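You operate a simulated robot arm through the tools that you are given. There is no shell and no other tool. Be economical: measure what you need, move in short steps, check, and stop when the job is done.

You run a simulated robot arm. Do the job below in one go: nothing can be reset, and whatever is moved stays where it is left.

JOB
Put things in order on the top of the grey bench. At the end: the teal drain tub stands on top of the brown liners box; the green pin stands where the small blue rag stood; the blue pin stands where the teal drain tub stood; the small blue rag stands on top of the sample heel (marked "AUTUMN"); whatever was shut is shut again. Leave all else as you found it, and nothing knocked over.
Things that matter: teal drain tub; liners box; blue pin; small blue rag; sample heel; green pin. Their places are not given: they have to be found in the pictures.

The check looks at the end state, three seconds after you hand in, the way a careful person would. Anything else that was tipped, shoved, dropped, spilled or broken makes it a failure.

ROBOT AND FRAMES
A 7-joint arm with a two-finger parallel gripper, fixed in place. Base frame: the origin is at the foot of the arm, x ahead of it, y to its left, z up; the work surface is at about z = 0.8. Readings come in m, degrees, newtons and seconds.
With the tool pointing down near the work surface it reaches from about 0.3 to 0.7 m from the base axis. Its first joint turns from -66.0 to 66.0 degrees. Payload 1.57 kg.
The tool frame sits at the grasp point between the pads (the TCP): z along the fingers, y along the line on which they close. The tips reach 0.03 m beyond it. The gripper opens to 0.11 m. The fingers are 0.024 m wide and 0.012 m thick; the gripper's body (0.048 by 0.112 m) begins 0.078 m behind the TCP.
Orientation is told as [roll, pitch, yaw] about the base's x, y, z axes, in that order, counted from this pose: with the fingers straight down and closing along the base's y, the tool's x points along the base's -x, its y along +y and its z along -z.

CONTROLS
- The arm moves only by the tool move_arm. Its argument "series" is a list that holds one entry, the list of rows, each a list of 7 numbers: the turn, a rotation vector about the tool's x, y, z in degrees, then the shift along the tool's x, y, z in m, then the gripper command, from -1 (fully open) to 1 (shut), values between in proportion. In form: [[[ax, ay, az, dx, dy, dz, hand], ...]]. A call has 1 to 8 rows; each row shifts and turns the commanded pose from where the row before left it, along the tool's axes as they then stand. Each row takes 0.2 s and may step no farther than 0.05 m and 8.6 degrees from the row before; otherwise, or with a gripper value out of range, the whole call is refused. A pose out of reach is approached as far as the arm can. The call stops where the force on the tool passes 40 N (or 10 N more than at its start, if that is more) or the arm is blocked; 0.2 s more then pass. Each finger travels about 0.108 m/s and halts on what it meets, pressing with about 42 N; the grip force reading is that of the motor and also rises with nothing between the fingers. The clock runs only during rows and for 0.2 s after the last one: add rows that do not move to give the fingers time. The reply holds the time, the measured pose of the TCP, the force on the tool along the base axes, the opening and the grip force, in the units named above and with some noise.
- Cameras (640 x 400 px; columns grow to the right, rows downward): "scene" is fixed at [0.1576, -0.3986, 1.3849]; the picture's right is [0.79, -0.62, 0.00], its down [-0.46, -0.58, -0.67] and it looks along [0.41, 0.53, -0.74] (base axes); focal length 273 px, centre (320, 200). "wrist" rides on the gripper at [-0.036, 0, -0.08] in the tool frame; the picture's right is [0.00, -1.00, 0.00], its down [0.97, 0.00, -0.24] and it looks along [0.24, 0.00, 0.97] (tool axes); focal length 218 px, centre (320, 200).
- get_image(camera): a new picture of that camera. The clock stands still meanwhile.
- locate(camera, pixels): there is no depth. For up to 12 entries [column, row, z] of the newest picture of that camera ("zoom" is the newest enlarged one), the place [x, y] in the base frame at which the ray of that pixel passes the height z, good to about 0.002 m. The clock stands still meanwhile.
- inspect(camera, box): a new picture of the part [left, top, right, bottom] of that camera's present view, enlarged. The clock stands still meanwhile.
- close_job(): hands the job in; it is judged then, once.

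Go step by step. Measure first, check grasps and placings, and put right what went wrong. The budget is 80 turns and 38 pictures, counting those below and the enlarged ones. Unless the task says otherwise, let go and move clear before handing in, and close with one line.

The tools are called after ">>>" as a command line: name --argument value ..., lists and objects as JSON in quotes. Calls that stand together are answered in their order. move_arm: Moves the arm, as the interface text tells. Its arguments: {"type":"object","properties":{"series":{"type":"array"}},"required":["series"]} The other tools are called the same way: get_image (camera) takes a picture; locate (camera, pixels) gives the place at which the rays of pixels pass given heights; inspect (camera, box) takes an enlarged picture of a part of a camera's view; close_job () hands the job in.

At the start:

```text
time_s: 0.0
position: [0.4625, 0.0349, 1.1154]
ee_rot: [0.0, 0.0, 0.0]
force: [-0.3, 0.0, -0.6]
width: 0.11
gripper_force: 0.0
```

scene: 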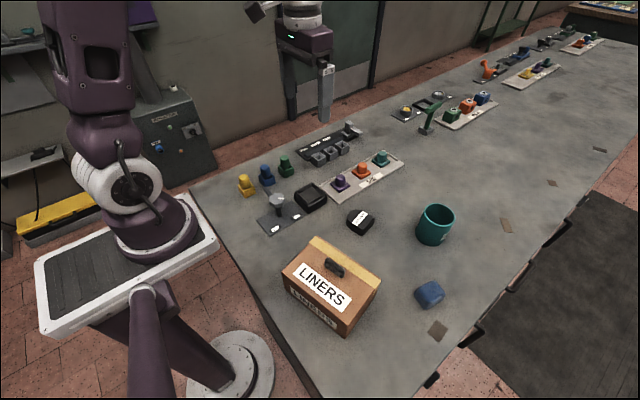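
wrist: 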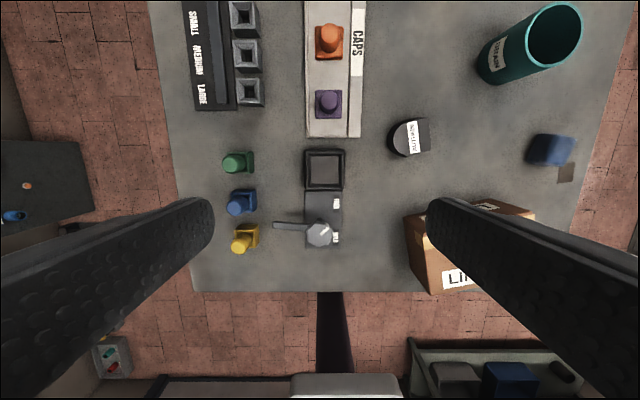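

The scene picture shows the liners box near (330,285), the tub at (435,224), the rag at (430,293), a dark heel at (360,220) and the pins at (245–285,165–185). I'll take enlarged views to measure them.

>>> inspect --camera "scene" --box '[220, 120, 400, 240]'

>>> inspect --camera "scene" --box '[270, 190, 480, 350]'

>>> inspect --camera "wrist" --box '[370, 0, 640, 300]'

>>> locate --camera "wrist" --pixels '[[240, 162, 0.83], [240, 203, 0.83], [245, 238, 0.83], [408, 137, 0.83], [550, 150, 0.83], [500, 70, 0.8], [555, 35, 0.9], [405, 215, 0.9], [430, 293, 0.9], [535, 215, 0.9]]'

>>> locate --camera "scene" --pixels '[[435, 240, 0.8], [436, 212, 0.9], [430, 293, 0.82], [360, 225, 0.8], [286, 172, 0.8], [267, 182, 0.8], [246, 192, 0.8], [315, 237, 0.9], [381, 283, 0.9], [348, 335, 0.8], [283, 273, 0.9], [350, 318, 0.9]]'

```text
3.33 times, centred on (310, 180) of scene
```

zoom: 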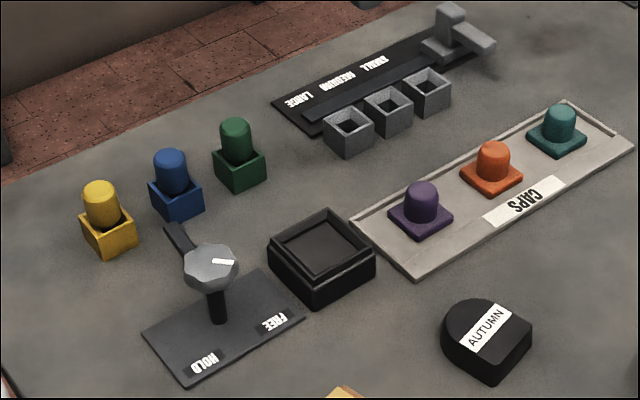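

```text
2.50 times, centred on (375, 270) of scene
```

zoom: 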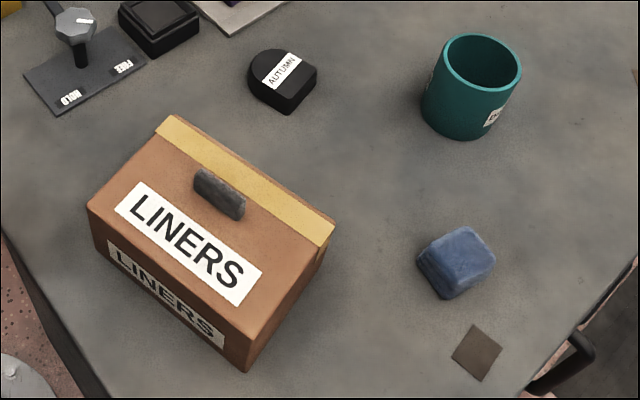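

```text
1.33 times, centred on (505, 150) of wrist
```

zoom: 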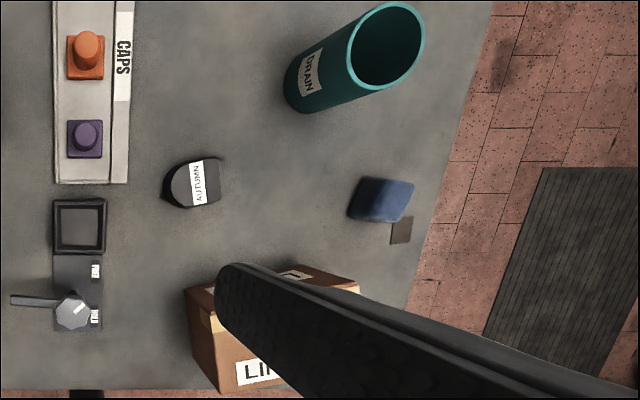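

```text
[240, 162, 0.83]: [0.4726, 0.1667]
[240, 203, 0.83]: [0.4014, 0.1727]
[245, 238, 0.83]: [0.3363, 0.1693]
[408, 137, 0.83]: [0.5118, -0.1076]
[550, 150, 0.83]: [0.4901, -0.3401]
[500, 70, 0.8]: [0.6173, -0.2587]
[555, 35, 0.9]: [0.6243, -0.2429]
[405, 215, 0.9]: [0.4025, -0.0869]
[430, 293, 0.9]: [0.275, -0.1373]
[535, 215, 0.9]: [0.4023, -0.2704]
```

```text
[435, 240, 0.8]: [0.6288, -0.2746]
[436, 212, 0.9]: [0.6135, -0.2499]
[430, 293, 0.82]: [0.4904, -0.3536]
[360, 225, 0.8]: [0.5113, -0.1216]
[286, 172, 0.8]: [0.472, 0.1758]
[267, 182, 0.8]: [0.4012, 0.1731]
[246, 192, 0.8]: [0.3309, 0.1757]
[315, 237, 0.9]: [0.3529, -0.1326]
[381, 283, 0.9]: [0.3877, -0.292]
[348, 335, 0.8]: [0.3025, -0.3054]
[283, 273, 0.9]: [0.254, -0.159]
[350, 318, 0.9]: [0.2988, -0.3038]
```

The pins stand at about (0.472,0.17), (0.401,0.173) and (0.333,0.17), and the heel is at (0.51,-0.115). I'll move over the box to look closely at its top and the tub.

>>> move_arm --series '[[[0, 0, 0, 0.01, -0.042, 0, -1], [0, 0, 0, 0.01, -0.042, 0, -1], [0, 0, 0, 0.01, -0.042, 0, -1], [0, 0, 0, 0.01, -0.042, 0, -1], [0, 0, 0, 0.01, -0.042, 0, -1], [0, 0, 0, 0.01, -0.042, 0, -1], [0, 0, 0, 0, 0, 0, -1]]]'

>>> get_image --camera "wrist"

```text
time_s: 1.6
position: [0.3985, -0.2167, 1.1157]
ee_rot: [-0.1, 0.0, 0.0]
force: [-0.3, -0.4, -0.1]
width: 0.1096
gripper_force: 0.0
```

```text
32 pictures are left
```

wrist: 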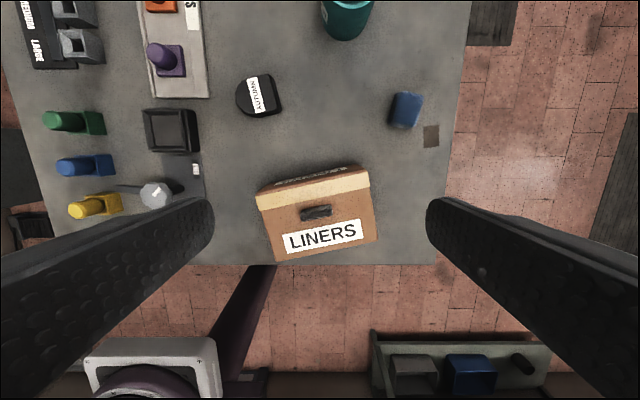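

>>> inspect --camera "wrist" --box '[220, 60, 450, 280]'

>>> inspect --camera "scene" --box '[270, 230, 390, 340]'

```text
1.82 times, centred on (335, 170) of wrist
```

zoom: 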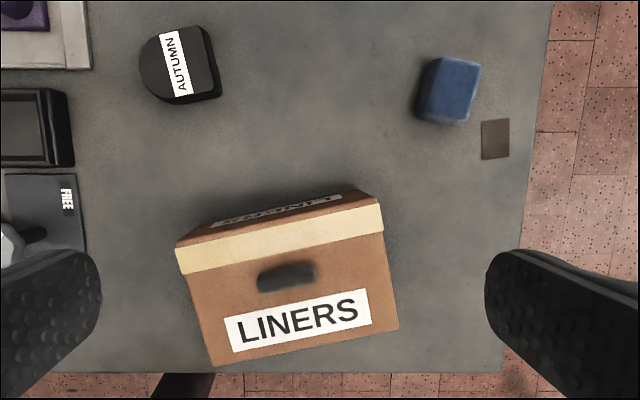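

```text
3.64 times, centred on (330, 285) of scene
```

zoom: 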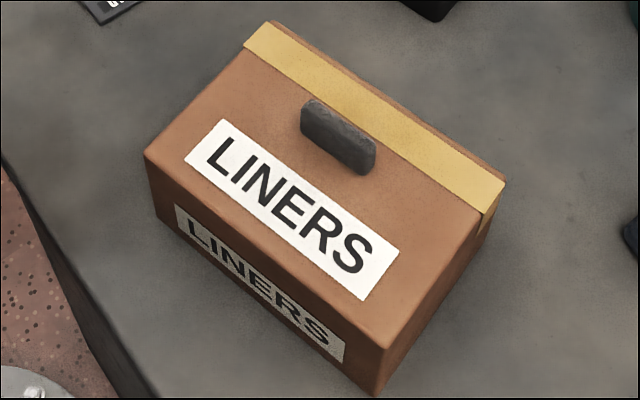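

The box has a dark bump on its top, either a handle or a loose item. I'll triangulate the box's top height and the bump.

>>> locate --camera "wrist" --pixels '[[276.2, 260.7, 0.88], [276.2, 260.7, 0.92], [377.9, 240.3, 0.88], [377.9, 240.3, 0.92], [256.8, 192, 0.88], [256.8, 192, 0.92], [368.5, 171, 0.88], [368.5, 171, 0.92], [302, 213, 0.9], [331, 211, 0.9], [316, 206, 0.9], [318, 219, 0.9]]'

>>> locate --camera "scene" --pixels '[[281.9, 272.6, 0.88], [281.9, 272.6, 0.92], [347.9, 326.2, 0.88], [347.9, 326.2, 0.92], [316.3, 235.5, 0.88], [316.3, 235.5, 0.92], [381.4, 280.3, 0.88], [381.4, 280.3, 0.92], [325, 268, 0.9], [342, 276, 0.9], [345.5, 338.8, 0.8], [327, 257.5, 0.9]]'

```text
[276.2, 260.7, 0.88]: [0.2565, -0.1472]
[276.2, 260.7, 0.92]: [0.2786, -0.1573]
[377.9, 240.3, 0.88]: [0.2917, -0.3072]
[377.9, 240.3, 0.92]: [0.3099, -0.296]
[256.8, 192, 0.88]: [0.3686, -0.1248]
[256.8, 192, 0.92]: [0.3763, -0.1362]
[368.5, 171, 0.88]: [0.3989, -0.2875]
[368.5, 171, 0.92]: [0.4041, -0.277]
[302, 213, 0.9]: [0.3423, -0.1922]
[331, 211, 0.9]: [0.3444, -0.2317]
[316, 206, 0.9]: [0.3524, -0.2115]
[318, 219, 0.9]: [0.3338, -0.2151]
```

```text
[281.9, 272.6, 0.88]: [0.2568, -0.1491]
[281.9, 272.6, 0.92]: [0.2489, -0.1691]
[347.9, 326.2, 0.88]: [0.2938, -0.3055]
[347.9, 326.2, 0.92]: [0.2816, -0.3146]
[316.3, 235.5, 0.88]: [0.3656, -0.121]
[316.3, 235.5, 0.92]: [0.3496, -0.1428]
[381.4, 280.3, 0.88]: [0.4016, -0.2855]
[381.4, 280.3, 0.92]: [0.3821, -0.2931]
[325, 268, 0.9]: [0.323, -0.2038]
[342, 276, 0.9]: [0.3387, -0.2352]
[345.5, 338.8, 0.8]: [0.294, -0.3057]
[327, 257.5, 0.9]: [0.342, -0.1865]
```

The box top is at z≈0.88 with its centre near (0.329,-0.216). The bump is at about (0.343,-0.213), so the tub has to stand clear of it. Next I'll look closely at the heel, rag and tub.

>>> move_arm --series '[[[0, 0, 0, -0.04, 0, 0.02, -1], [0, 0, 0, -0.04, 0, 0.02, -1], [0, 0, 0, -0.04, 0, 0.02, -1], [0, 0, 0, 0, 0, 0, -1]]]'

>>> get_image --camera "wrist"

```text
time_s: 2.6
position: [0.5187, -0.22, 1.0535]
ee_rot: [0.0, 0.0, -0.1]
force: [0.2, -0.3, 0.0]
width: 0.1098
gripper_force: 0.1
```

```text
29 pictures are left
```

wrist: 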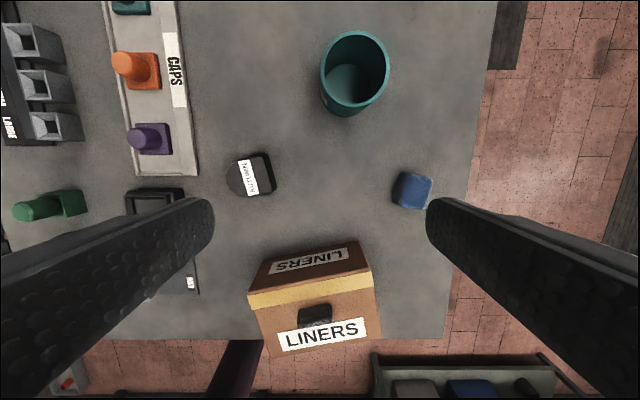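

>>> inspect --camera "wrist" --box '[210, 20, 450, 220]'

>>> locate --camera "wrist" --pixels '[[355, 67, 0.9], [321, 67, 0.9], [390, 67, 0.9], [355, 31, 0.9], [355, 103, 0.9], [352, 116, 0.8], [352, 82, 0.8]]'

>>> locate --camera "scene" --pixels '[[419.5, 215, 0.9], [454, 215, 0.9], [436.5, 204, 0.9], [436, 228, 0.9], [433.5, 245.5, 0.8]]'

```text
2.00 times, centred on (330, 120) of wrist
```

zoom: 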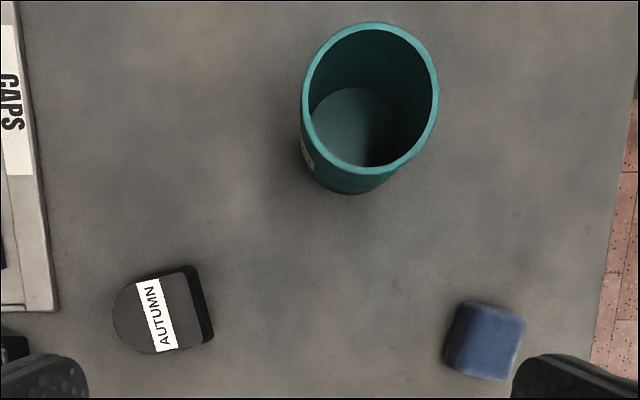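

```text
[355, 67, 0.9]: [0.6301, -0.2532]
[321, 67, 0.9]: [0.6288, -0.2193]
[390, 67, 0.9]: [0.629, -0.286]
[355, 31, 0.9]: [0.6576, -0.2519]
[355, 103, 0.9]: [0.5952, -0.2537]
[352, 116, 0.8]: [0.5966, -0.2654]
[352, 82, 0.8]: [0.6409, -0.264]
```

```text
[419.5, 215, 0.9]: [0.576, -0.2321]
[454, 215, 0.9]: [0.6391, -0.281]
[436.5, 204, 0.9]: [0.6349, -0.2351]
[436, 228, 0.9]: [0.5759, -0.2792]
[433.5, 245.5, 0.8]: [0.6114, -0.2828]
```

>>> locate --camera "zoom" --pixels '[[468, 302, 0.83], [525, 318, 0.83], [505, 380, 0.83], [448, 365, 0.8], [485, 341, 0.83], [113, 310, 0.83], [177, 270, 0.83], [198, 345, 0.83], [155, 353, 0.83], [213, 338, 0.8], [193, 266, 0.8], [140, 280, 0.83]]'

>>> inspect --camera "scene" --box '[330, 190, 460, 320]'

```text
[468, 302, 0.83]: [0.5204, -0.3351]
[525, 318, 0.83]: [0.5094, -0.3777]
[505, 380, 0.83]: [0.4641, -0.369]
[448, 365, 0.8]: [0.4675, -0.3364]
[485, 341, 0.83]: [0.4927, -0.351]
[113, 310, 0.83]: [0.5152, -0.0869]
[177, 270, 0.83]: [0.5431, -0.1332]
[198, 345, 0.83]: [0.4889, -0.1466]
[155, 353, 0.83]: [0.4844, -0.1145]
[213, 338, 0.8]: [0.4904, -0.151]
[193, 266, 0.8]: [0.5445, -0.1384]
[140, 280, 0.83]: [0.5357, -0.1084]
```

```text
3.08 times, centred on (395, 255) of scene
```

zoom: 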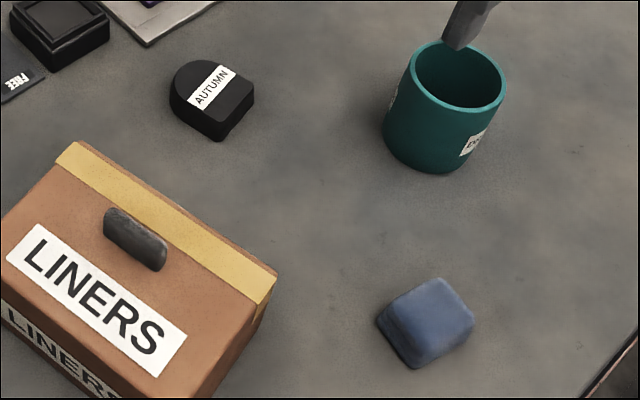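

>>> locate --camera "zoom" --pixels '[[437, 278, 0.83], [475, 318, 0.83], [418, 367, 0.8], [388, 310, 0.83], [254, 88, 0.82], [219, 131, 0.82], [219, 141, 0.8], [200, 62, 0.82], [170, 88, 0.82], [255, 98, 0.8], [378, 322, 0.8], [475, 325, 0.8]]'

```text
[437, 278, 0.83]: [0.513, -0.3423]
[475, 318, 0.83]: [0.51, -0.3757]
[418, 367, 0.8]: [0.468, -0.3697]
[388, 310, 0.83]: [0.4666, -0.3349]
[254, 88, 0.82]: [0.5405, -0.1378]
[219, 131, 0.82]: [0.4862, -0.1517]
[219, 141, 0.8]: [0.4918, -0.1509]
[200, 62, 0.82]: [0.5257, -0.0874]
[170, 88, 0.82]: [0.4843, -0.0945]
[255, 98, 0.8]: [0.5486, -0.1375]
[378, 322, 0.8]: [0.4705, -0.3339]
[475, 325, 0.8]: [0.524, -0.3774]
```

The rag is centred near (0.490,-0.354), about 0.03 m tall and turned about -9°. The heel is centred near (0.512,-0.116), with its top at ~0.82. I'll go above the rag, yaw and come down part way.

>>> move_arm --series '[[[0, 0, 0, 0.01, -0.045, 0, -1], [0, 0, 0, 0.01, -0.045, 0, -1], [0, 0, 0, 0.009, -0.044, 0, -1], [0, 0, 4.5, 0, 0, 0.04, -1], [0, 0, 4.5, 0, 0, 0.04, -1], [0, 0, 0, 0, 0, 0.04, -1], [0, 0, 0, 0, 0, 0, -1]]]'

>>> get_image --camera "wrist"

```text
time_s: 4.2
position: [0.4909, -0.3521, 0.9352]
ee_rot: [0.0, 0.1, -9.1]
force: [0.2, 0.0, 0.5]
width: 0.1103
gripper_force: 0.0
```

```text
26 pictures are left
```

wrist: 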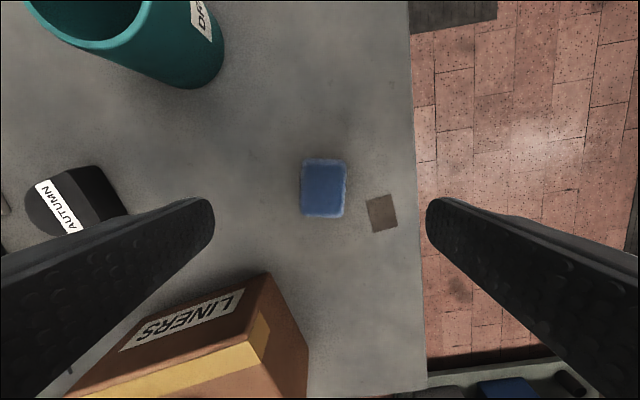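

>>> locate --camera "wrist" --pixels '[[304, 160, 0.83], [346, 162, 0.83], [344, 217, 0.83], [300, 214, 0.83], [323, 188, 0.83], [84, 215, 0.82]]'

```text
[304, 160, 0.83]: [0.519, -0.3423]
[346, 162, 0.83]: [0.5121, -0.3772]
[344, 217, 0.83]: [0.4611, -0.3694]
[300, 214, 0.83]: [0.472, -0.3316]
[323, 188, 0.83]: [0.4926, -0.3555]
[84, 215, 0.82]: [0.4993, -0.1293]
```

The rag's centre is at (0.491,-0.355) and the yaw is well aligned. I'll go down and close.

>>> move_arm --series '[[[0, 0, 0, 0, -0.003, 0.04, -1], [0, 0, 0, 0, 0, 0.04, -1], [0, 0, 0, 0, 0, 0.019, -1], [0, 0, 0, 0, 0, 0, -0.3], [0, 0, 0, 0, 0, 0, 0.5], [0, 0, 0, 0, 0, 0, 1], [0, 0, 0, 0, 0, 0, 1]]]'

```text
time_s: 5.8
position: [0.4908, -0.3545, 0.8393]
ee_rot: [-0.1, 0.0, -9.0]
force: [0.0, -0.3, 0.2]
width: 0.0412
gripper_force: 42.0
```

The rag is held at width 0.041. I'll lift it and carry it over the heel, then turn it to match the heel's yaw of about +13°.

>>> move_arm --series '[[[0, 0, 0, 0, 0, -0.05, 1], [0, 0, 0, 0, 0, -0.05, 1], [0, 0, 0, 0.0033, 0.0478, 0, 1], [0, 0, 0, 0.0033, 0.0478, 0, 1], [0, 0, 0, 0.0033, 0.0478, 0, 1], [0, 0, 0, 0.0033, 0.0478, 0, 1], [0, 0, 0, 0.0033, 0.0478, 0, 1], [0, 0, 0, 0, 0, 0, 1]]]'

>>> move_arm --series '[[[0, 0, -7.4, 0, 0, 0, 1], [0, 0, -7.4, 0, 0, 0, 1], [0, 0, -7.4, 0, 0, 0, 1], [0, 0, 0, 0, 0, 0, 1]]]'

>>> get_image --camera "wrist"

```text
time_s: 7.6
position: [0.5142, -0.1168, 0.9371]
ee_rot: [0.0, -0.1, -9.2]
force: [0.0, -0.7, 0.7]
width: 0.0
gripper_force: 21.5
```

```text
time_s: 8.6
position: [0.5128, -0.1159, 0.9368]
ee_rot: [0.0, 0.0, 13.2]
force: [0.2, -0.4, -0.1]
width: 0.0
gripper_force: 21.2
```

```text
25 pictures are left
```

wrist: 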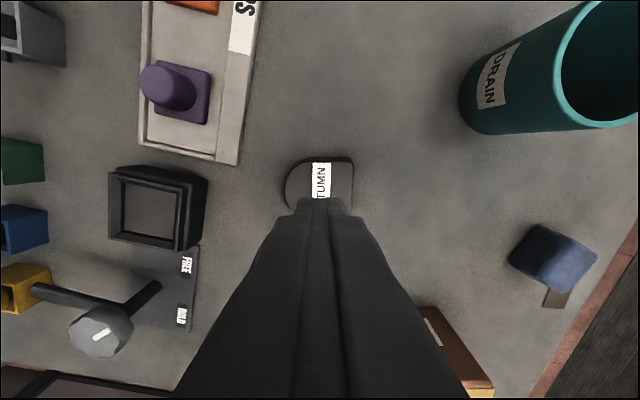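

The rag slipped out: the width reads 0, and the rag still lies at about (553,257). I'll locate it again and take a deeper grip with a slower lift.

>>> locate --camera "wrist" --pixels '[[530, 224, 0.83], [597, 252, 0.83], [570, 292, 0.83], [510, 258, 0.8], [557, 255, 0.83]]'

>>> inspect --camera "scene" --box '[390, 260, 470, 330]'

>>> locate --camera "wrist" --pixels '[[290, 205, 0.82], [300, 160, 0.82], [352, 158, 0.82], [352, 210, 0.82], [286, 185, 0.82]]'

```text
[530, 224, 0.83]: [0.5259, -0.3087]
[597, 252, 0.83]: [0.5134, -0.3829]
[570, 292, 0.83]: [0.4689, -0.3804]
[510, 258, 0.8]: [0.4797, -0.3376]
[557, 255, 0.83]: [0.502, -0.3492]
```

```text
5.71 times, centred on (430, 295) of scene
```

zoom: 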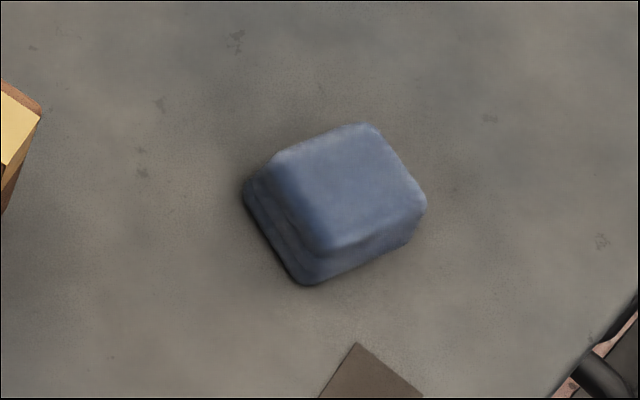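

```text
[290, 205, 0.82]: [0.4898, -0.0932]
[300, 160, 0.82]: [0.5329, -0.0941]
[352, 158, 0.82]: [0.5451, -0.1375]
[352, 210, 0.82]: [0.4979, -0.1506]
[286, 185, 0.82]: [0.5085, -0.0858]
```

The rag hasn't moved. I'll go back with the gripper open and grip it deeper.

>>> move_arm --series '[[[0, 0, 7.4, 0, 0, 0, -0.2], [0, 0, 7.4, 0, 0, 0, -0.2], [0, 0, 7.4, 0, 0, 0, -0.2], [0, 0, 0, -0.003, -0.0478, 0, -0.2], [0, 0, 0, -0.003, -0.0478, 0, -0.2], [0, 0, 0, -0.003, -0.0478, 0, -0.2], [0, 0, 0, -0.003, -0.0478, 0, -0.2], [0, 0, 0, -0.003, -0.0478, 0, -0.2]]]'

>>> move_arm --series '[[[0, 0, 0, 0, 0, 0.045, -0.2], [0, 0, 0, 0, 0, 0.04, -0.2], [0, 0, 0, 0, 0, 0.019, -0.2], [0, 0, 0, 0, 0, 0.003, -0.2], [0, 0, 0, 0, 0, 0, 0.5], [0, 0, 0, 0, 0, 0, 1], [0, 0, 0, 0, 0, 0, 1], [0, 0, 0, 0, 0, 0, 1]]]'

```text
time_s: 10.4
position: [0.491, -0.3555, 0.9337]
ee_rot: [-0.1, 0.0, -9.1]
force: [0.0, -0.8, 0.2]
width: 0.0658
gripper_force: 0.1
```

```text
time_s: 12.2
position: [0.4922, -0.3549, 0.8305]
ee_rot: [-0.2, -0.2, -8.9]
force: [9.0, 4.2, 28.3]
width: 0.0436
gripper_force: 42.0
```

The fingertips are pressing lightly on the bench and the grip is now deep. I'll lift slowly.

>>> move_arm --series '[[[0, 0, 0, 0, 0, -0.006, 1], [0, 0, 0, 0, 0, -0.01, 1], [0, 0, 0, 0, 0, -0.02, 1], [0, 0, 0, 0, 0, -0.02, 1], [0, 0, 0, 0, 0, -0.02, 1], [0, 0, 0, 0, 0, -0.02, 1], [0, 0, 0, 0, 0, 0, 1]]]'

```text
time_s: 13.8
position: [0.4902, -0.3541, 0.9248]
ee_rot: [0.0, 0.0, -9.1]
force: [0.2, -0.3, -1.1]
width: 0.043
gripper_force: 42.2
```

Held this time. I'll carry it to the heel.

>>> move_arm --series '[[[0, 0, 0, 0, 0, -0.01, 1], [0, 0, 0, 0.0027, 0.0396, 0, 1], [0, 0, 0, 0.0027, 0.0396, 0, 1], [0, 0, 0, 0.0027, 0.0396, 0, 1], [0, 0, 0, 0.0027, 0.0396, 0, 1], [0, 0, 0, 0.0027, 0.0396, 0, 1], [0, 0, 0, 0, 0.0396, 0, 1], [0, 0, 0, 0, 0, 0, 1]]]'

>>> move_arm --series '[[[0, 0, -7.4, 0, 0, 0, 1], [0, 0, -7.4, 0, 0, 0, 1], [0, 0, -7.4, 0, 0, 0, 1], [0, 0, 0, 0, 0, 0.03, 1], [0, 0, 0, 0, 0, 0, 1]]]'

>>> get_image --camera "wrist"

>>> inspect --camera "scene" --box '[300, 160, 420, 260]'

```text
time_s: 15.6
position: [0.5141, -0.117, 0.9354]
ee_rot: [0.1, 0.0, -9.0]
force: [0.3, -0.1, 0.0]
width: 0.0422
gripper_force: 41.6
```

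```text
time_s: 16.8
position: [0.5138, -0.1175, 0.9052]
ee_rot: [0.0, 0.0, 13.2]
force: [-1.1, 0.3, -0.4]
width: 0.0419
gripper_force: 42.2
```

```text
23 pictures are left
```

wrist: 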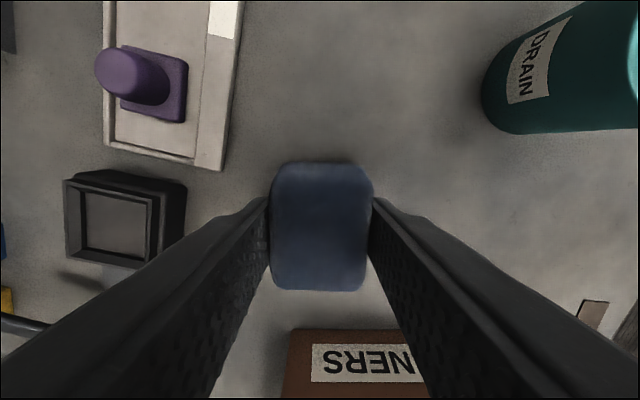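

```text
4.00 times, centred on (360, 210) of scene
```

zoom: 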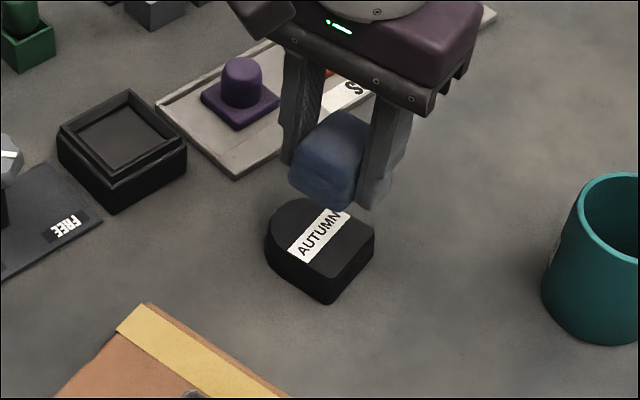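

The rag hangs right over the heel. I'll lower it in small steps.

>>> move_arm --series '[[[0, 0, 0, 0, 0, 0.02, 1], [0, 0, 0, 0, 0, 0.02, 1], [0, 0, 0, 0, 0, 0.006, 1], [0, 0, 0, 0, 0, 0.003, 1], [0, 0, 0, 0, 0, 0, 1]]]'

```text
time_s: 18.0
position: [0.5149, -0.1183, 0.8561]
ee_rot: [0.1, 0.0, 13.2]
force: [-0.4, 0.8, -0.1]
width: 0.0413
gripper_force: 41.4
```

>>> move_arm --series '[[[0, 0, 0, 0, 0, 0.002, 1], [0, 0, 0, 0, 0, 0, 1]]]'

>>> inspect --camera "scene" --box '[320, 180, 400, 250]'

```text
time_s: 18.6
position: [0.515, -0.119, 0.8558]
ee_rot: [-0.1, -0.2, 13.2]
force: [-6.2, 1.1, 39.1]
width: 0.0413
gripper_force: 42.3
```

```text
5.71 times, centred on (360, 215) of scene
```

zoom: 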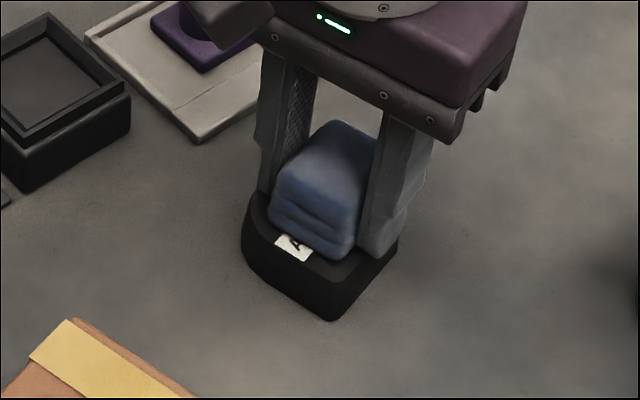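

It's touching the heel with about 39 N on the tool. I'll ease up 2 mm, open and rise.

>>> move_arm --series '[[[0, 0, 0, 0, 0, -0.0025, 1], [0, 0, 0, 0, 0, 0, 0.1], [0, 0, 0, 0, 0, 0, -0.3], [0, 0, 0, 0, 0, 0, -0.3], [0, 0, 0, 0, 0, -0.03, -0.3], [0, 0, 0, 0, 0, -0.04, -0.3], [0, 0, 0, 0, 0, -0.04, -0.3], [0, 0, 0, 0, 0, 0, -1]]]'

>>> get_image --camera "wrist"

```text
time_s: 20.4
position: [0.5157, -0.1168, 0.968]
ee_rot: [0.0, 0.0, 13.1]
force: [-0.3, -0.2, 1.0]
width: 0.1099
gripper_force: 0.1
```

```text
20 pictures are left
```

wrist: 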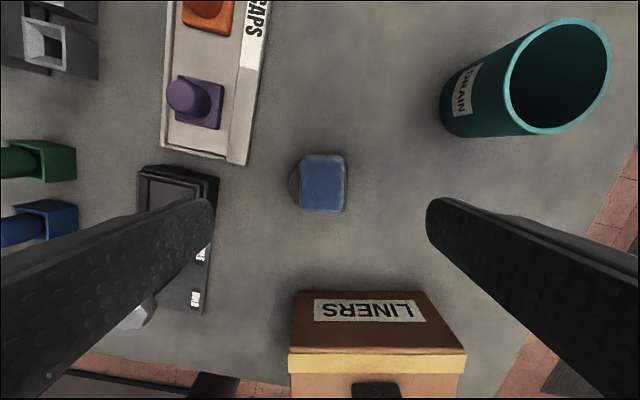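

The rag sits on the heel. Now I'll go and look at the pins.

>>> move_arm --series '[[[0, 0, 6.6, 0, 0, -0.04, -1], [0, 0, 6.6, 0, 0, -0.04, -1], [0, 0, 0, 0.02, 0.048, 0, -1], [0, 0, 0, 0.02, 0.048, 0, -1], [0, 0, 0, 0.02, 0.048, 0, -1], [0, 0, 0, 0.02, 0.048, 0, -1], [0, 0, 0, 0.0, 0.048, 0, -1], [0, 0, 0, 0, 0.048, 0, -1]]]'

>>> get_image --camera "wrist"

>>> inspect --camera "scene" --box '[225, 140, 325, 240]'

```text
refused: row 3 steps farther than a row can; nothing moved
```

```text
19 pictures are left
```

wrist: 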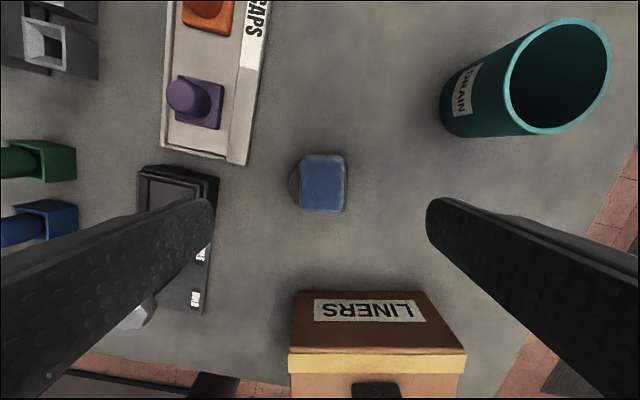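

```text
4.00 times, centred on (275, 190) of scene
```

zoom: 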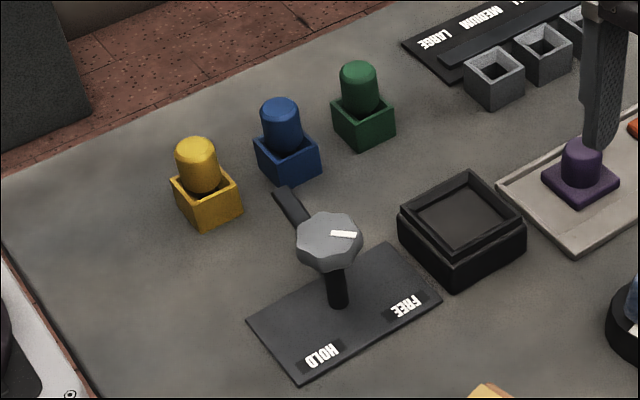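

The pins look like separate cylinders standing in small open holders, with a HOLD/FREE lever beside them. I'll redo the move with smaller steps and look.

>>> move_arm --series '[[[0, 0, 6.6, 0, 0, -0.04, -1], [0, 0, 6.6, 0, 0, -0.04, -1], [0, 0, 0, 0.018, 0.045, 0, -1], [0, 0, 0, 0.018, 0.045, 0, -1], [0, 0, 0, 0.018, 0.045, 0, -1], [0, 0, 0, 0.018, 0.045, 0, -1], [0, 0, 0, 0.018, 0.045, 0, -1], [0, 0, 0, 0.01, 0.045, 0, -1]]]'

>>> get_image --camera "wrist"

```text
time_s: 22.2
position: [0.4166, 0.1497, 1.0462]
ee_rot: [0.0, 0.0, -0.1]
force: [-0.2, -0.2, -0.4]
width: 0.1101
gripper_force: 0.0
```

```text
17 pictures are left
```

wrist: 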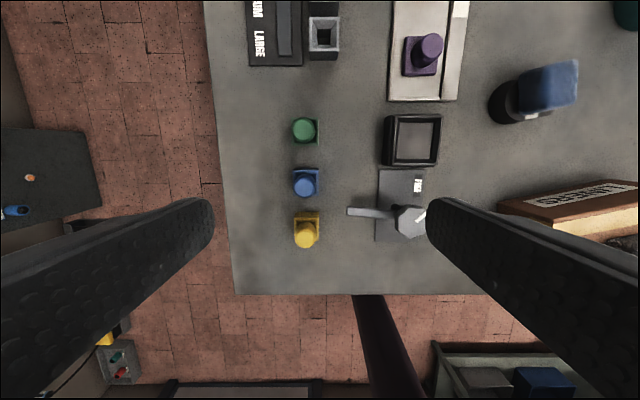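

>>> inspect --camera "wrist" --box '[270, 100, 450, 260]'

>>> locate --camera "wrist" --pixels '[[304, 131, 0.85], [305, 184, 0.85], [306, 234, 0.85], [348, 210, 0.85], [410, 220, 0.86]]'

```text
2.50 times, centred on (360, 180) of wrist
```

zoom: 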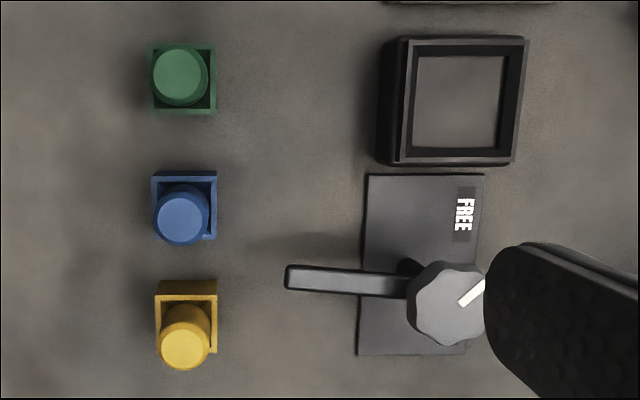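

```text
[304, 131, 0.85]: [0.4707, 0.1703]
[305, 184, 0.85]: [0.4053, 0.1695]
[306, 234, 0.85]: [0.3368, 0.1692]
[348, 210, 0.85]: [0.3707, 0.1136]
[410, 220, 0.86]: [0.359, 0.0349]
```

Both pins sit in sockets. I'll triangulate their tops and the socket rims.

>>> locate --camera "scene" --pixels '[[284.5, 157.5, 0.84], [284.5, 157.5, 0.87], [265, 166.5, 0.84], [265, 166.5, 0.87], [293.5, 166.5, 0.82], [274.5, 176, 0.82], [268, 161.8, 0.8]]'

>>> locate --camera "zoom" --pixels '[[181, 75, 0.84], [181, 75, 0.87], [183, 217, 0.84], [183, 217, 0.87], [216, 46, 0.82], [216, 112, 0.82], [216, 172, 0.82], [152, 238, 0.82], [285, 278, 0.85]]'

```text
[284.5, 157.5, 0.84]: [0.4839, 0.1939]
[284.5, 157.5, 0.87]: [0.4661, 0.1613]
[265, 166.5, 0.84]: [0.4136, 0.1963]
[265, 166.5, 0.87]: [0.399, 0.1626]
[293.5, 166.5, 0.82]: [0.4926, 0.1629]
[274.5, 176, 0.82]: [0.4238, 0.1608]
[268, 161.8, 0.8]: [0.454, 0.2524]
```

```text
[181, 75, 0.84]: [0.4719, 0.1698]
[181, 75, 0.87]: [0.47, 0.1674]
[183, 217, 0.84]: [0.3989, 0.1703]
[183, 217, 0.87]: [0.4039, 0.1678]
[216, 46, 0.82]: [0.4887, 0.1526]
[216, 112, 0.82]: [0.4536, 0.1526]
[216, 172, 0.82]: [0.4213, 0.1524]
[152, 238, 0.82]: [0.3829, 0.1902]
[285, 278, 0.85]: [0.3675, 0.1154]
```

The pin tops are at z≈0.864, with green at (0.4705,0.168) and blue at (0.402,0.169). I'll go down on green with a half-open gripper and the tips above the socket rim.

>>> move_arm --series '[[[0, 0, 0, -0.027, 0.009, 0, -0.1], [0, 0, 0, -0.027, 0.009, 0, -0.1], [0, 0, 0, 0, 0, 0.045, -0.1], [0, 0, 0, 0, 0, 0.045, -0.1], [0, 0, 0, 0, 0, 0.04, -0.1], [0, 0, 0, 0, 0, 0, -0.1]]]'

>>> get_image --camera "wrist"

```text
time_s: 23.6
position: [0.4708, 0.1686, 0.9166]
ee_rot: [0.0, 0.0, 0.1]
force: [-1.0, -0.8, -0.6]
width: 0.0602
gripper_force: 0.1
```

```text
15 pictures are left
```

wrist: 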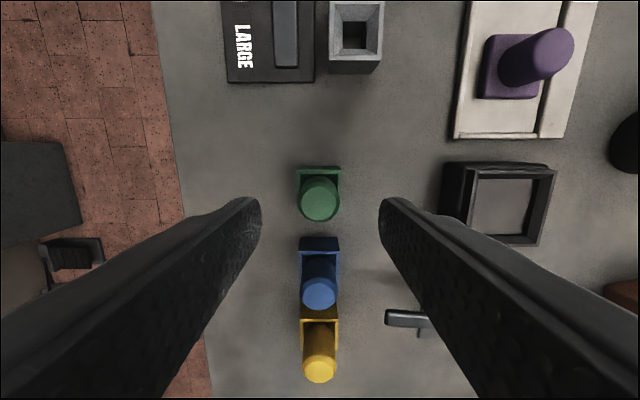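

>>> move_arm --series '[[[0, 0, 0, 0, 0, 0.03, -0.1], [0, 0, 0, 0, 0, 0.025, -0.1], [0, 0, 0, 0, 0, 0, 0.5], [0, 0, 0, 0, 0, 0, 1], [0, 0, 0, 0, 0, 0, 1], [0, 0, 0, 0, 0, 0, 1]]]'

>>> move_arm --series '[[[0, 0, 0, 0, 0, -0.004, 1], [0, 0, 0, 0, 0, -0.004, 1], [0, 0, 0, 0, 0, 0, 1]]]'

```text
time_s: 25.0
position: [0.4687, 0.1687, 0.8599]
ee_rot: [0.0, 0.0, -0.1]
force: [0.9, -0.4, 0.5]
width: 0.0259
gripper_force: 36.9
```

```text
time_s: 25.8
position: [0.4688, 0.1701, 0.8698]
ee_rot: [0.0, 0.0, 0.0]
force: [-0.2, -0.7, -0.5]
width: 0.0258
gripper_force: 36.8
```

There's no resistance and the width is 0.026, so the pin is free. I'll lift it all the way and look.

>>> move_arm --series '[[[0, 0, 0, 0, 0, -0.01, 1], [0, 0, 0, 0, 0, -0.02, 1], [0, 0, 0, 0, 0, -0.03, 1], [0, 0, 0, 0, 0, -0.04, 1], [0, 0, 0, 0, 0, 0, 1]]]'

>>> inspect --camera "scene" --box '[220, 90, 340, 210]'

```text
time_s: 27.0
position: [0.4695, 0.171, 0.969]
ee_rot: [0.0, 0.1, 0.1]
force: [-0.6, -0.5, -0.5]
width: 0.0263
gripper_force: 36.4
```

```text
3.33 times, centred on (280, 150) of scene
```

zoom: 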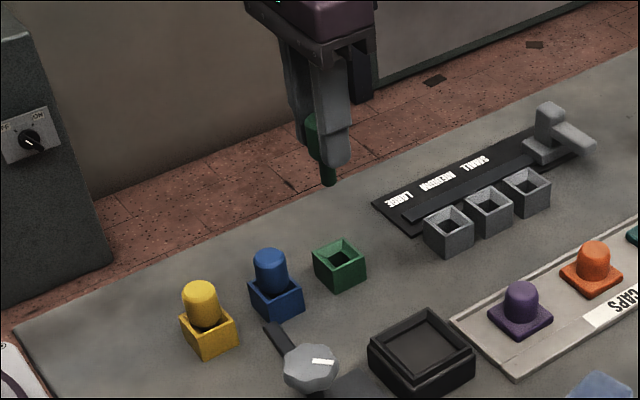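

>>> inspect --camera "scene" --box '[266, 115, 296, 150]'

```text
11.43 times, centred on (281, 132) of scene
```

zoom: 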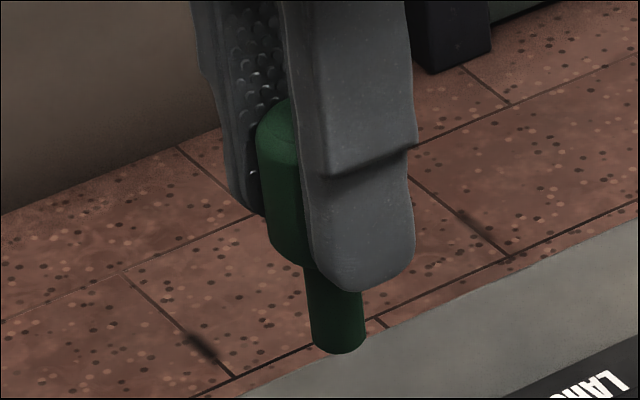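

The pin has a thinner stem with a flat end. I'll measure where the stem ends relative to the TCP.

>>> locate --camera "zoom" --pixels '[[338, 350, 0.9], [338, 350, 0.91], [338, 350, 0.92], [338, 350, 0.93], [290, 258, 0.93], [278, 110, 0.97], [278, 110, 0.98]]'

```text
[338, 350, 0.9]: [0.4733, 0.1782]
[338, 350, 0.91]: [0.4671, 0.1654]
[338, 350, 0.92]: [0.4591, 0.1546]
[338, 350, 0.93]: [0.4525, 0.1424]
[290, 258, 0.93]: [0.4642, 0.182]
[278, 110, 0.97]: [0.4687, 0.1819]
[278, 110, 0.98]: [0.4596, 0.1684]
```

The stem ends about 0.061 below the TCP, so standing on the bench means TCP z≈0.861. I'll carry it to the rag's old spot.

>>> move_arm --series '[[[0, 0, 0, 0, -0.03, -0.015, 1], [0, 0, 0, -0.002, -0.046, 0, 1], [0, 0, 0, -0.002, -0.046, 0, 1], [0, 0, 0, -0.002, -0.046, 0, 1], [0, 0, 0, -0.002, -0.046, 0, 1], [0, 0, 0, -0.002, -0.046, 0, 1], [0, 0, 0, -0.002, -0.046, 0, 1], [0, 0, 0, -0.002, -0.046, 0, 1]]]'

>>> move_arm --series '[[[0, 0, 0, -0.002, -0.045, 0, 1], [0, 0, 0, -0.002, -0.045, 0, 1], [0, 0, 0, -0.002, -0.045, 0, 1], [0, 0, 0, 0, -0.037, 0, 1], [0, 0, 0, 0, 0, 0.03, 1], [0, 0, 0, 0, 0, 0.03, 1], [0, 0, 0, 0, 0, 0, 1], [0, 0, 0, 0, 0, 0, 1]]]'

```text
time_s: 28.8
position: [0.4813, -0.1854, 0.9819]
ee_rot: [0.0, 0.0, 0.0]
force: [-0.5, -0.2, -1.1]
width: 0.026
gripper_force: 37.1
```

```text
time_s: 30.6
position: [0.4878, -0.3538, 0.926]
ee_rot: [-0.1, 0.0, 0.1]
force: [0.2, -0.4, -0.1]
width: 0.0256
gripper_force: 37.5
```

Still held, with the TCP at (0.488,-0.354,0.926). I'll correct x by 3 mm and lower gently to contact.

>>> move_arm --series '[[[0, 0, 0, -0.003, 0, 0.03, 1], [0, 0, 0, 0, 0, 0.025, 1], [0, 0, 0, 0, 0, 0.006, 1], [0, 0, 0, 0, 0, 0, 1], [0, 0, 0, 0, 0, 0, 1]]]'

>>> move_arm --series '[[[0, 0, 0, 0, 0, 0.0015, 1], [0, 0, 0, 0, 0, 0, 1]]]'

```text
time_s: 31.8
position: [0.4914, -0.3542, 0.8647]
ee_rot: [0.0, 0.2, -0.1]
force: [-0.1, 0.2, -1.2]
width: 0.0262
gripper_force: 37.5
```

```text
time_s: 32.4
position: [0.4919, -0.3543, 0.8622]
ee_rot: [0.0, -0.1, -0.1]
force: [0.5, 0.7, -0.9]
width: 0.0259
gripper_force: 36.5
```

>>> move_arm --series '[[[0, 0, 0, 0, 0, 0.001, 1], [0, 0, 0, 0, 0, 0, 1]]]'

>>> move_arm --series '[[[0, 0, 0, 0, 0, 0.001, 1], [0, 0, 0, 0, 0, 0, 1]]]'

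```text
time_s: 33.0
position: [0.4912, -0.3543, 0.861]
ee_rot: [0.0, 0.0, 0.0]
force: [-0.5, 0.6, -1.1]
width: 0.0259
gripper_force: 37.3
```

```text
time_s: 33.6
position: [0.4907, -0.3548, 0.8606]
ee_rot: [0.0, 0.1, 0.0]
force: [-0.8, -0.6, -0.2]
width: 0.0255
gripper_force: 37.2
```

>>> move_arm --series '[[[0, 0, 0, 0, 0, 0.001, 1], [0, 0, 0, 0, 0, 0, 1]]]'

>>> inspect --camera "scene" --box '[405, 255, 455, 310]'

```text
time_s: 34.2
position: [0.4907, -0.3552, 0.8597]
ee_rot: [-0.2, 0.0, 0.0]
force: [-3.0, 3.3, 14.2]
width: 0.0261
gripper_force: 37.3
```

```text
7.27 times, centred on (430, 282) of scene
```

zoom: 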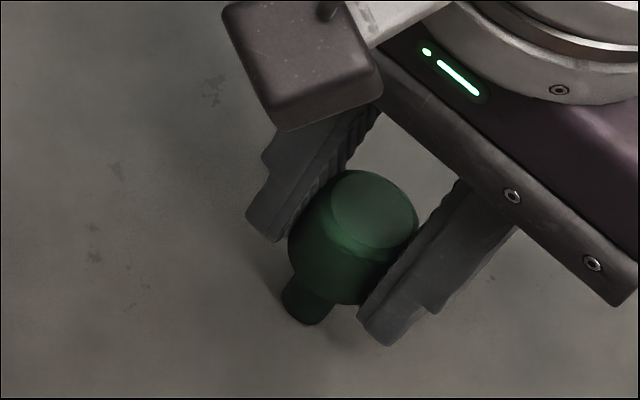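

Contact at 14 N and the pin stands upright. I'll ease off half a millimetre, open slowly and rise.

>>> move_arm --series '[[[0, 0, 0, 0, 0, -0.0008, 1], [0, 0, 0, 0, 0, 0, 0.5], [0, 0, 0, 0, 0, 0, 0.3], [0, 0, 0, 0, 0, 0, 0.1], [0, 0, 0, 0, 0, 0, -0.1], [0, 0, 0, 0, 0, 0, -0.3], [0, 0, 0, 0, 0, -0.02, -0.3], [0, 0, 0, 0, 0, -0.04, -0.3]]]'

>>> move_arm --series '[[[0, 0, 0, 0, 0, -0.04, -1], [0, 0, 0, 0, 0, -0.04, -1], [0, 0, 0, 0, 0, 0, -1]]]'

>>> get_image --camera "wrist"

```text
time_s: 36.0
position: [0.4922, -0.3544, 0.9213]
ee_rot: [0.0, 0.1, -0.1]
force: [-0.1, 0.9, -0.8]
width: 0.0716
gripper_force: 0.0
```

```text
time_s: 36.8
position: [0.4918, -0.3544, 0.9998]
ee_rot: [0.0, 0.1, 0.0]
force: [-0.1, -0.6, -0.2]
width: 0.1097
gripper_force: 0.0
```

```text
11 pictures are left
```

wrist: 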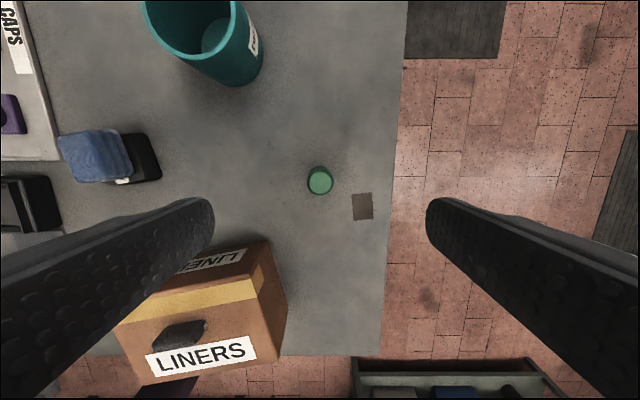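

The green pin stands where the rag stood. Next is the tub: I'll go above it and check alignment.

>>> move_arm --series '[[[0, 0, 0, -0.04, 0.026, -0.01, -1], [0, 0, 0, -0.04, 0.026, 0, -1], [0, 0, 0, -0.03, 0.025, 0, -1], [0, 0, 0, -0.03, 0.02, 0, -1], [0, 0, 0, 0, 0, 0, -1], [0, 0, 0, 0, 0, 0, -1]]]'

>>> get_image --camera "wrist"

```text
time_s: 38.2
position: [0.6188, -0.2549, 1.0041]
ee_rot: [0.5, 1.5, 0.9]
force: [-0.5, 0.0, 0.1]
width: 0.1102
gripper_force: 0.0
out of reach, approached as far as the arm can: row 4
```

```text
10 pictures are left
```

wrist: 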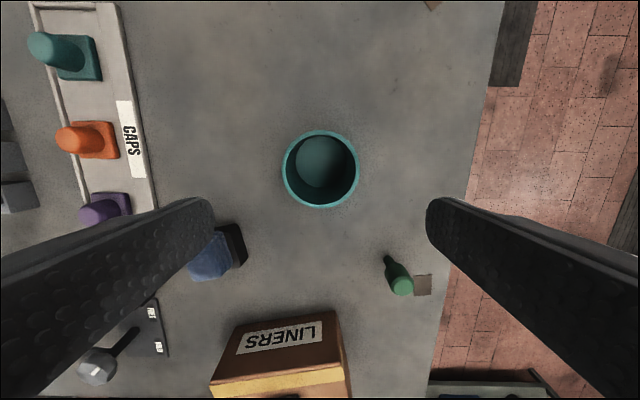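

>>> locate --camera "wrist" --pixels '[[320.5, 169, 0.87], [282, 170, 0.87], [359, 170, 0.87], [320, 130, 0.87], [320, 208, 0.87], [323, 162, 0.805], [398, 286, 0.86]]'

```text
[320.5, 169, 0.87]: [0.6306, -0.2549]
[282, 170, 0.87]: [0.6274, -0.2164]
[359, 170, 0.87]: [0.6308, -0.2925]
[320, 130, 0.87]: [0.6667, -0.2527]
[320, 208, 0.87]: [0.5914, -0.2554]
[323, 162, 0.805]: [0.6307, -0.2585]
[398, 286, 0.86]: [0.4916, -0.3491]
```

The tub's centre is (0.630,-0.256) with an outer diameter of ~0.073. I'll start down, since the reach gets better lower.

>>> move_arm --series '[[[0, 0, 0, 0, 0, 0.04, -1], [0, 0, 0, 0, 0, 0.04, -1], [0, 0, 0, 0, 0, 0, -1]]]'

```text
time_s: 39.0
position: [0.6318, -0.2581, 0.9309]
ee_rot: [-0.1, 0.0, -0.1]
force: [-0.8, -0.2, -0.6]
width: 0.1098
gripper_force: 0.1
```

>>> move_arm --series '[[[0, 0, 0, 0.001, 0.002, 0.03, -1], [0, 0, 0, 0, 0, 0.03, -1], [0, 0, 0, 0, 0, 0.024, -1], [0, 0, 0, 0, 0, 0, -0.4], [0, 0, 0, 0, 0, 0, 0.1], [0, 0, 0, 0, 0, 0, 0.6], [0, 0, 0, 0, 0, 0, 1], [0, 0, 0, 0, 0, 0, 1]]]'

```text
time_s: 40.8
position: [0.6296, -0.2536, 0.8457]
ee_rot: [0.0, 0.0, 0.0]
force: [0.6, -1.3, 0.2]
width: 0.0728
gripper_force: 42.0
```

The tub is held at width 0.073, with the TCP 0.046 above its base. I'll lift it and carry it back toward the near right part of the box top, clear of the bump.

>>> move_arm --series '[[[0, 0, 0, 0, 0, -0.015, 1], [0, 0, 0, 0, 0, -0.03, 1], [0, 0, 0, 0, 0, -0.035, 1], [0, 0, 0, 0.04, 0, -0.01, 1], [0, 0, 0, 0.04, 0, -0.02, 1], [0, 0, 0, 0.04, 0, -0.02, 1], [0, 0, 0, 0, 0, 0, 1]]]'

>>> move_arm --series '[[[0, 0, 0, 0.04, -0.004, 0, 1], [0, 0, 0, 0.04, -0.004, 0, 1], [0, 0, 0, 0.04, -0.004, 0, 1], [0, 0, 0, 0.04, -0.004, 0, 1], [0, 0, 0, 0.036, -0.002, 0, 1], [0, 0, -6.4, 0, 0, 0, 1], [0, 0, -6.3, 0, 0, 0, 1], [0, 0, 0, 0, 0, 0, 1]]]'

>>> get_image --camera "scene"

```text
time_s: 42.4
position: [0.51, -0.2529, 0.9753]
ee_rot: [0.1, 0.0, -0.1]
force: [-0.3, 0.0, -0.6]
width: 0.0727
gripper_force: 41.9
```

```text
time_s: 44.2
position: [0.3139, -0.2737, 0.9765]
ee_rot: [0.0, -0.1, 12.7]
force: [-0.2, -0.3, -1.0]
width: 0.0727
gripper_force: 41.8
```

```text
9 pictures are left
```

scene: 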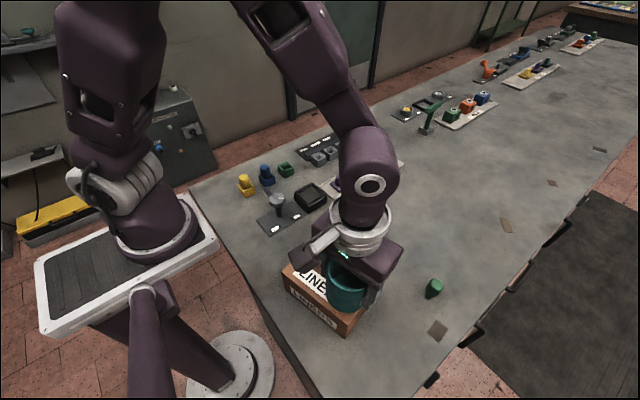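

The tub is over the near right corner. I'll lower it to just above the top and inspect.

>>> move_arm --series '[[[0, 0, 0, 0, 0.001, 0.02, 1], [0, 0, 0, 0, 0, 0.02, 1], [0, 0, 0, 0, 0, 0.006, 1], [0, 0, 0, 0, 0, 0, 1]]]'

>>> inspect --camera "scene" --box '[270, 230, 390, 340]'

```text
time_s: 45.2
position: [0.314, -0.271, 0.9297]
ee_rot: [-0.1, -0.1, 12.6]
force: [-2.2, 4.8, 35.9]
width: 0.0725
gripper_force: 41.9
```

```text
3.64 times, centred on (330, 285) of scene
```

zoom: 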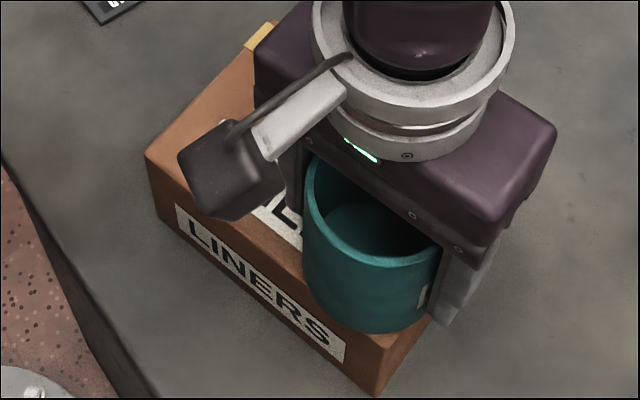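

Contact came at TCP 0.930, close to the expected height, and the box hasn't moved. I'll ease up, open a little and rise.

>>> move_arm --series '[[[0, 0, 0, 0, 0, -0.0015, 1], [0, 0, 0, 0, 0, 0, 0.2], [0, 0, 0, 0, 0, 0, -0.3], [0, 0, 0, 0, 0, 0, -0.7], [0, 0, 0, 0, 0, 0, -0.7], [0, 0, 0, 0, 0, -0.02, -0.7], [0, 0, 0, 0, 0, -0.04, -0.7], [0, 0, 0, 0, 0, -0.05, -0.7]]]'

>>> get_image --camera "wrist"

```text
time_s: 47.0
position: [0.3127, -0.272, 1.0425]
ee_rot: [-0.1, 0.0, 12.7]
force: [-0.6, 0.5, 0.4]
width: 0.0933
gripper_force: 0.1
```

```text
7 pictures are left
```

wrist: 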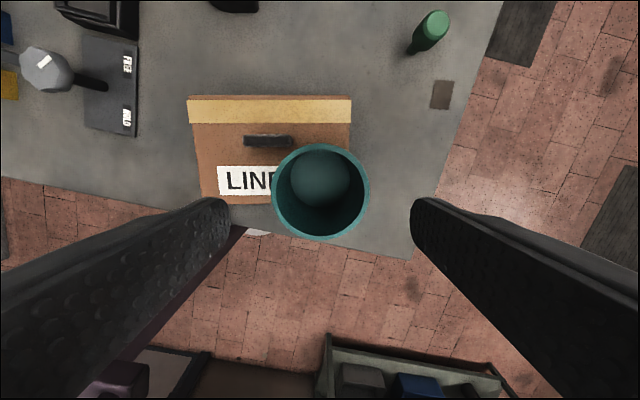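

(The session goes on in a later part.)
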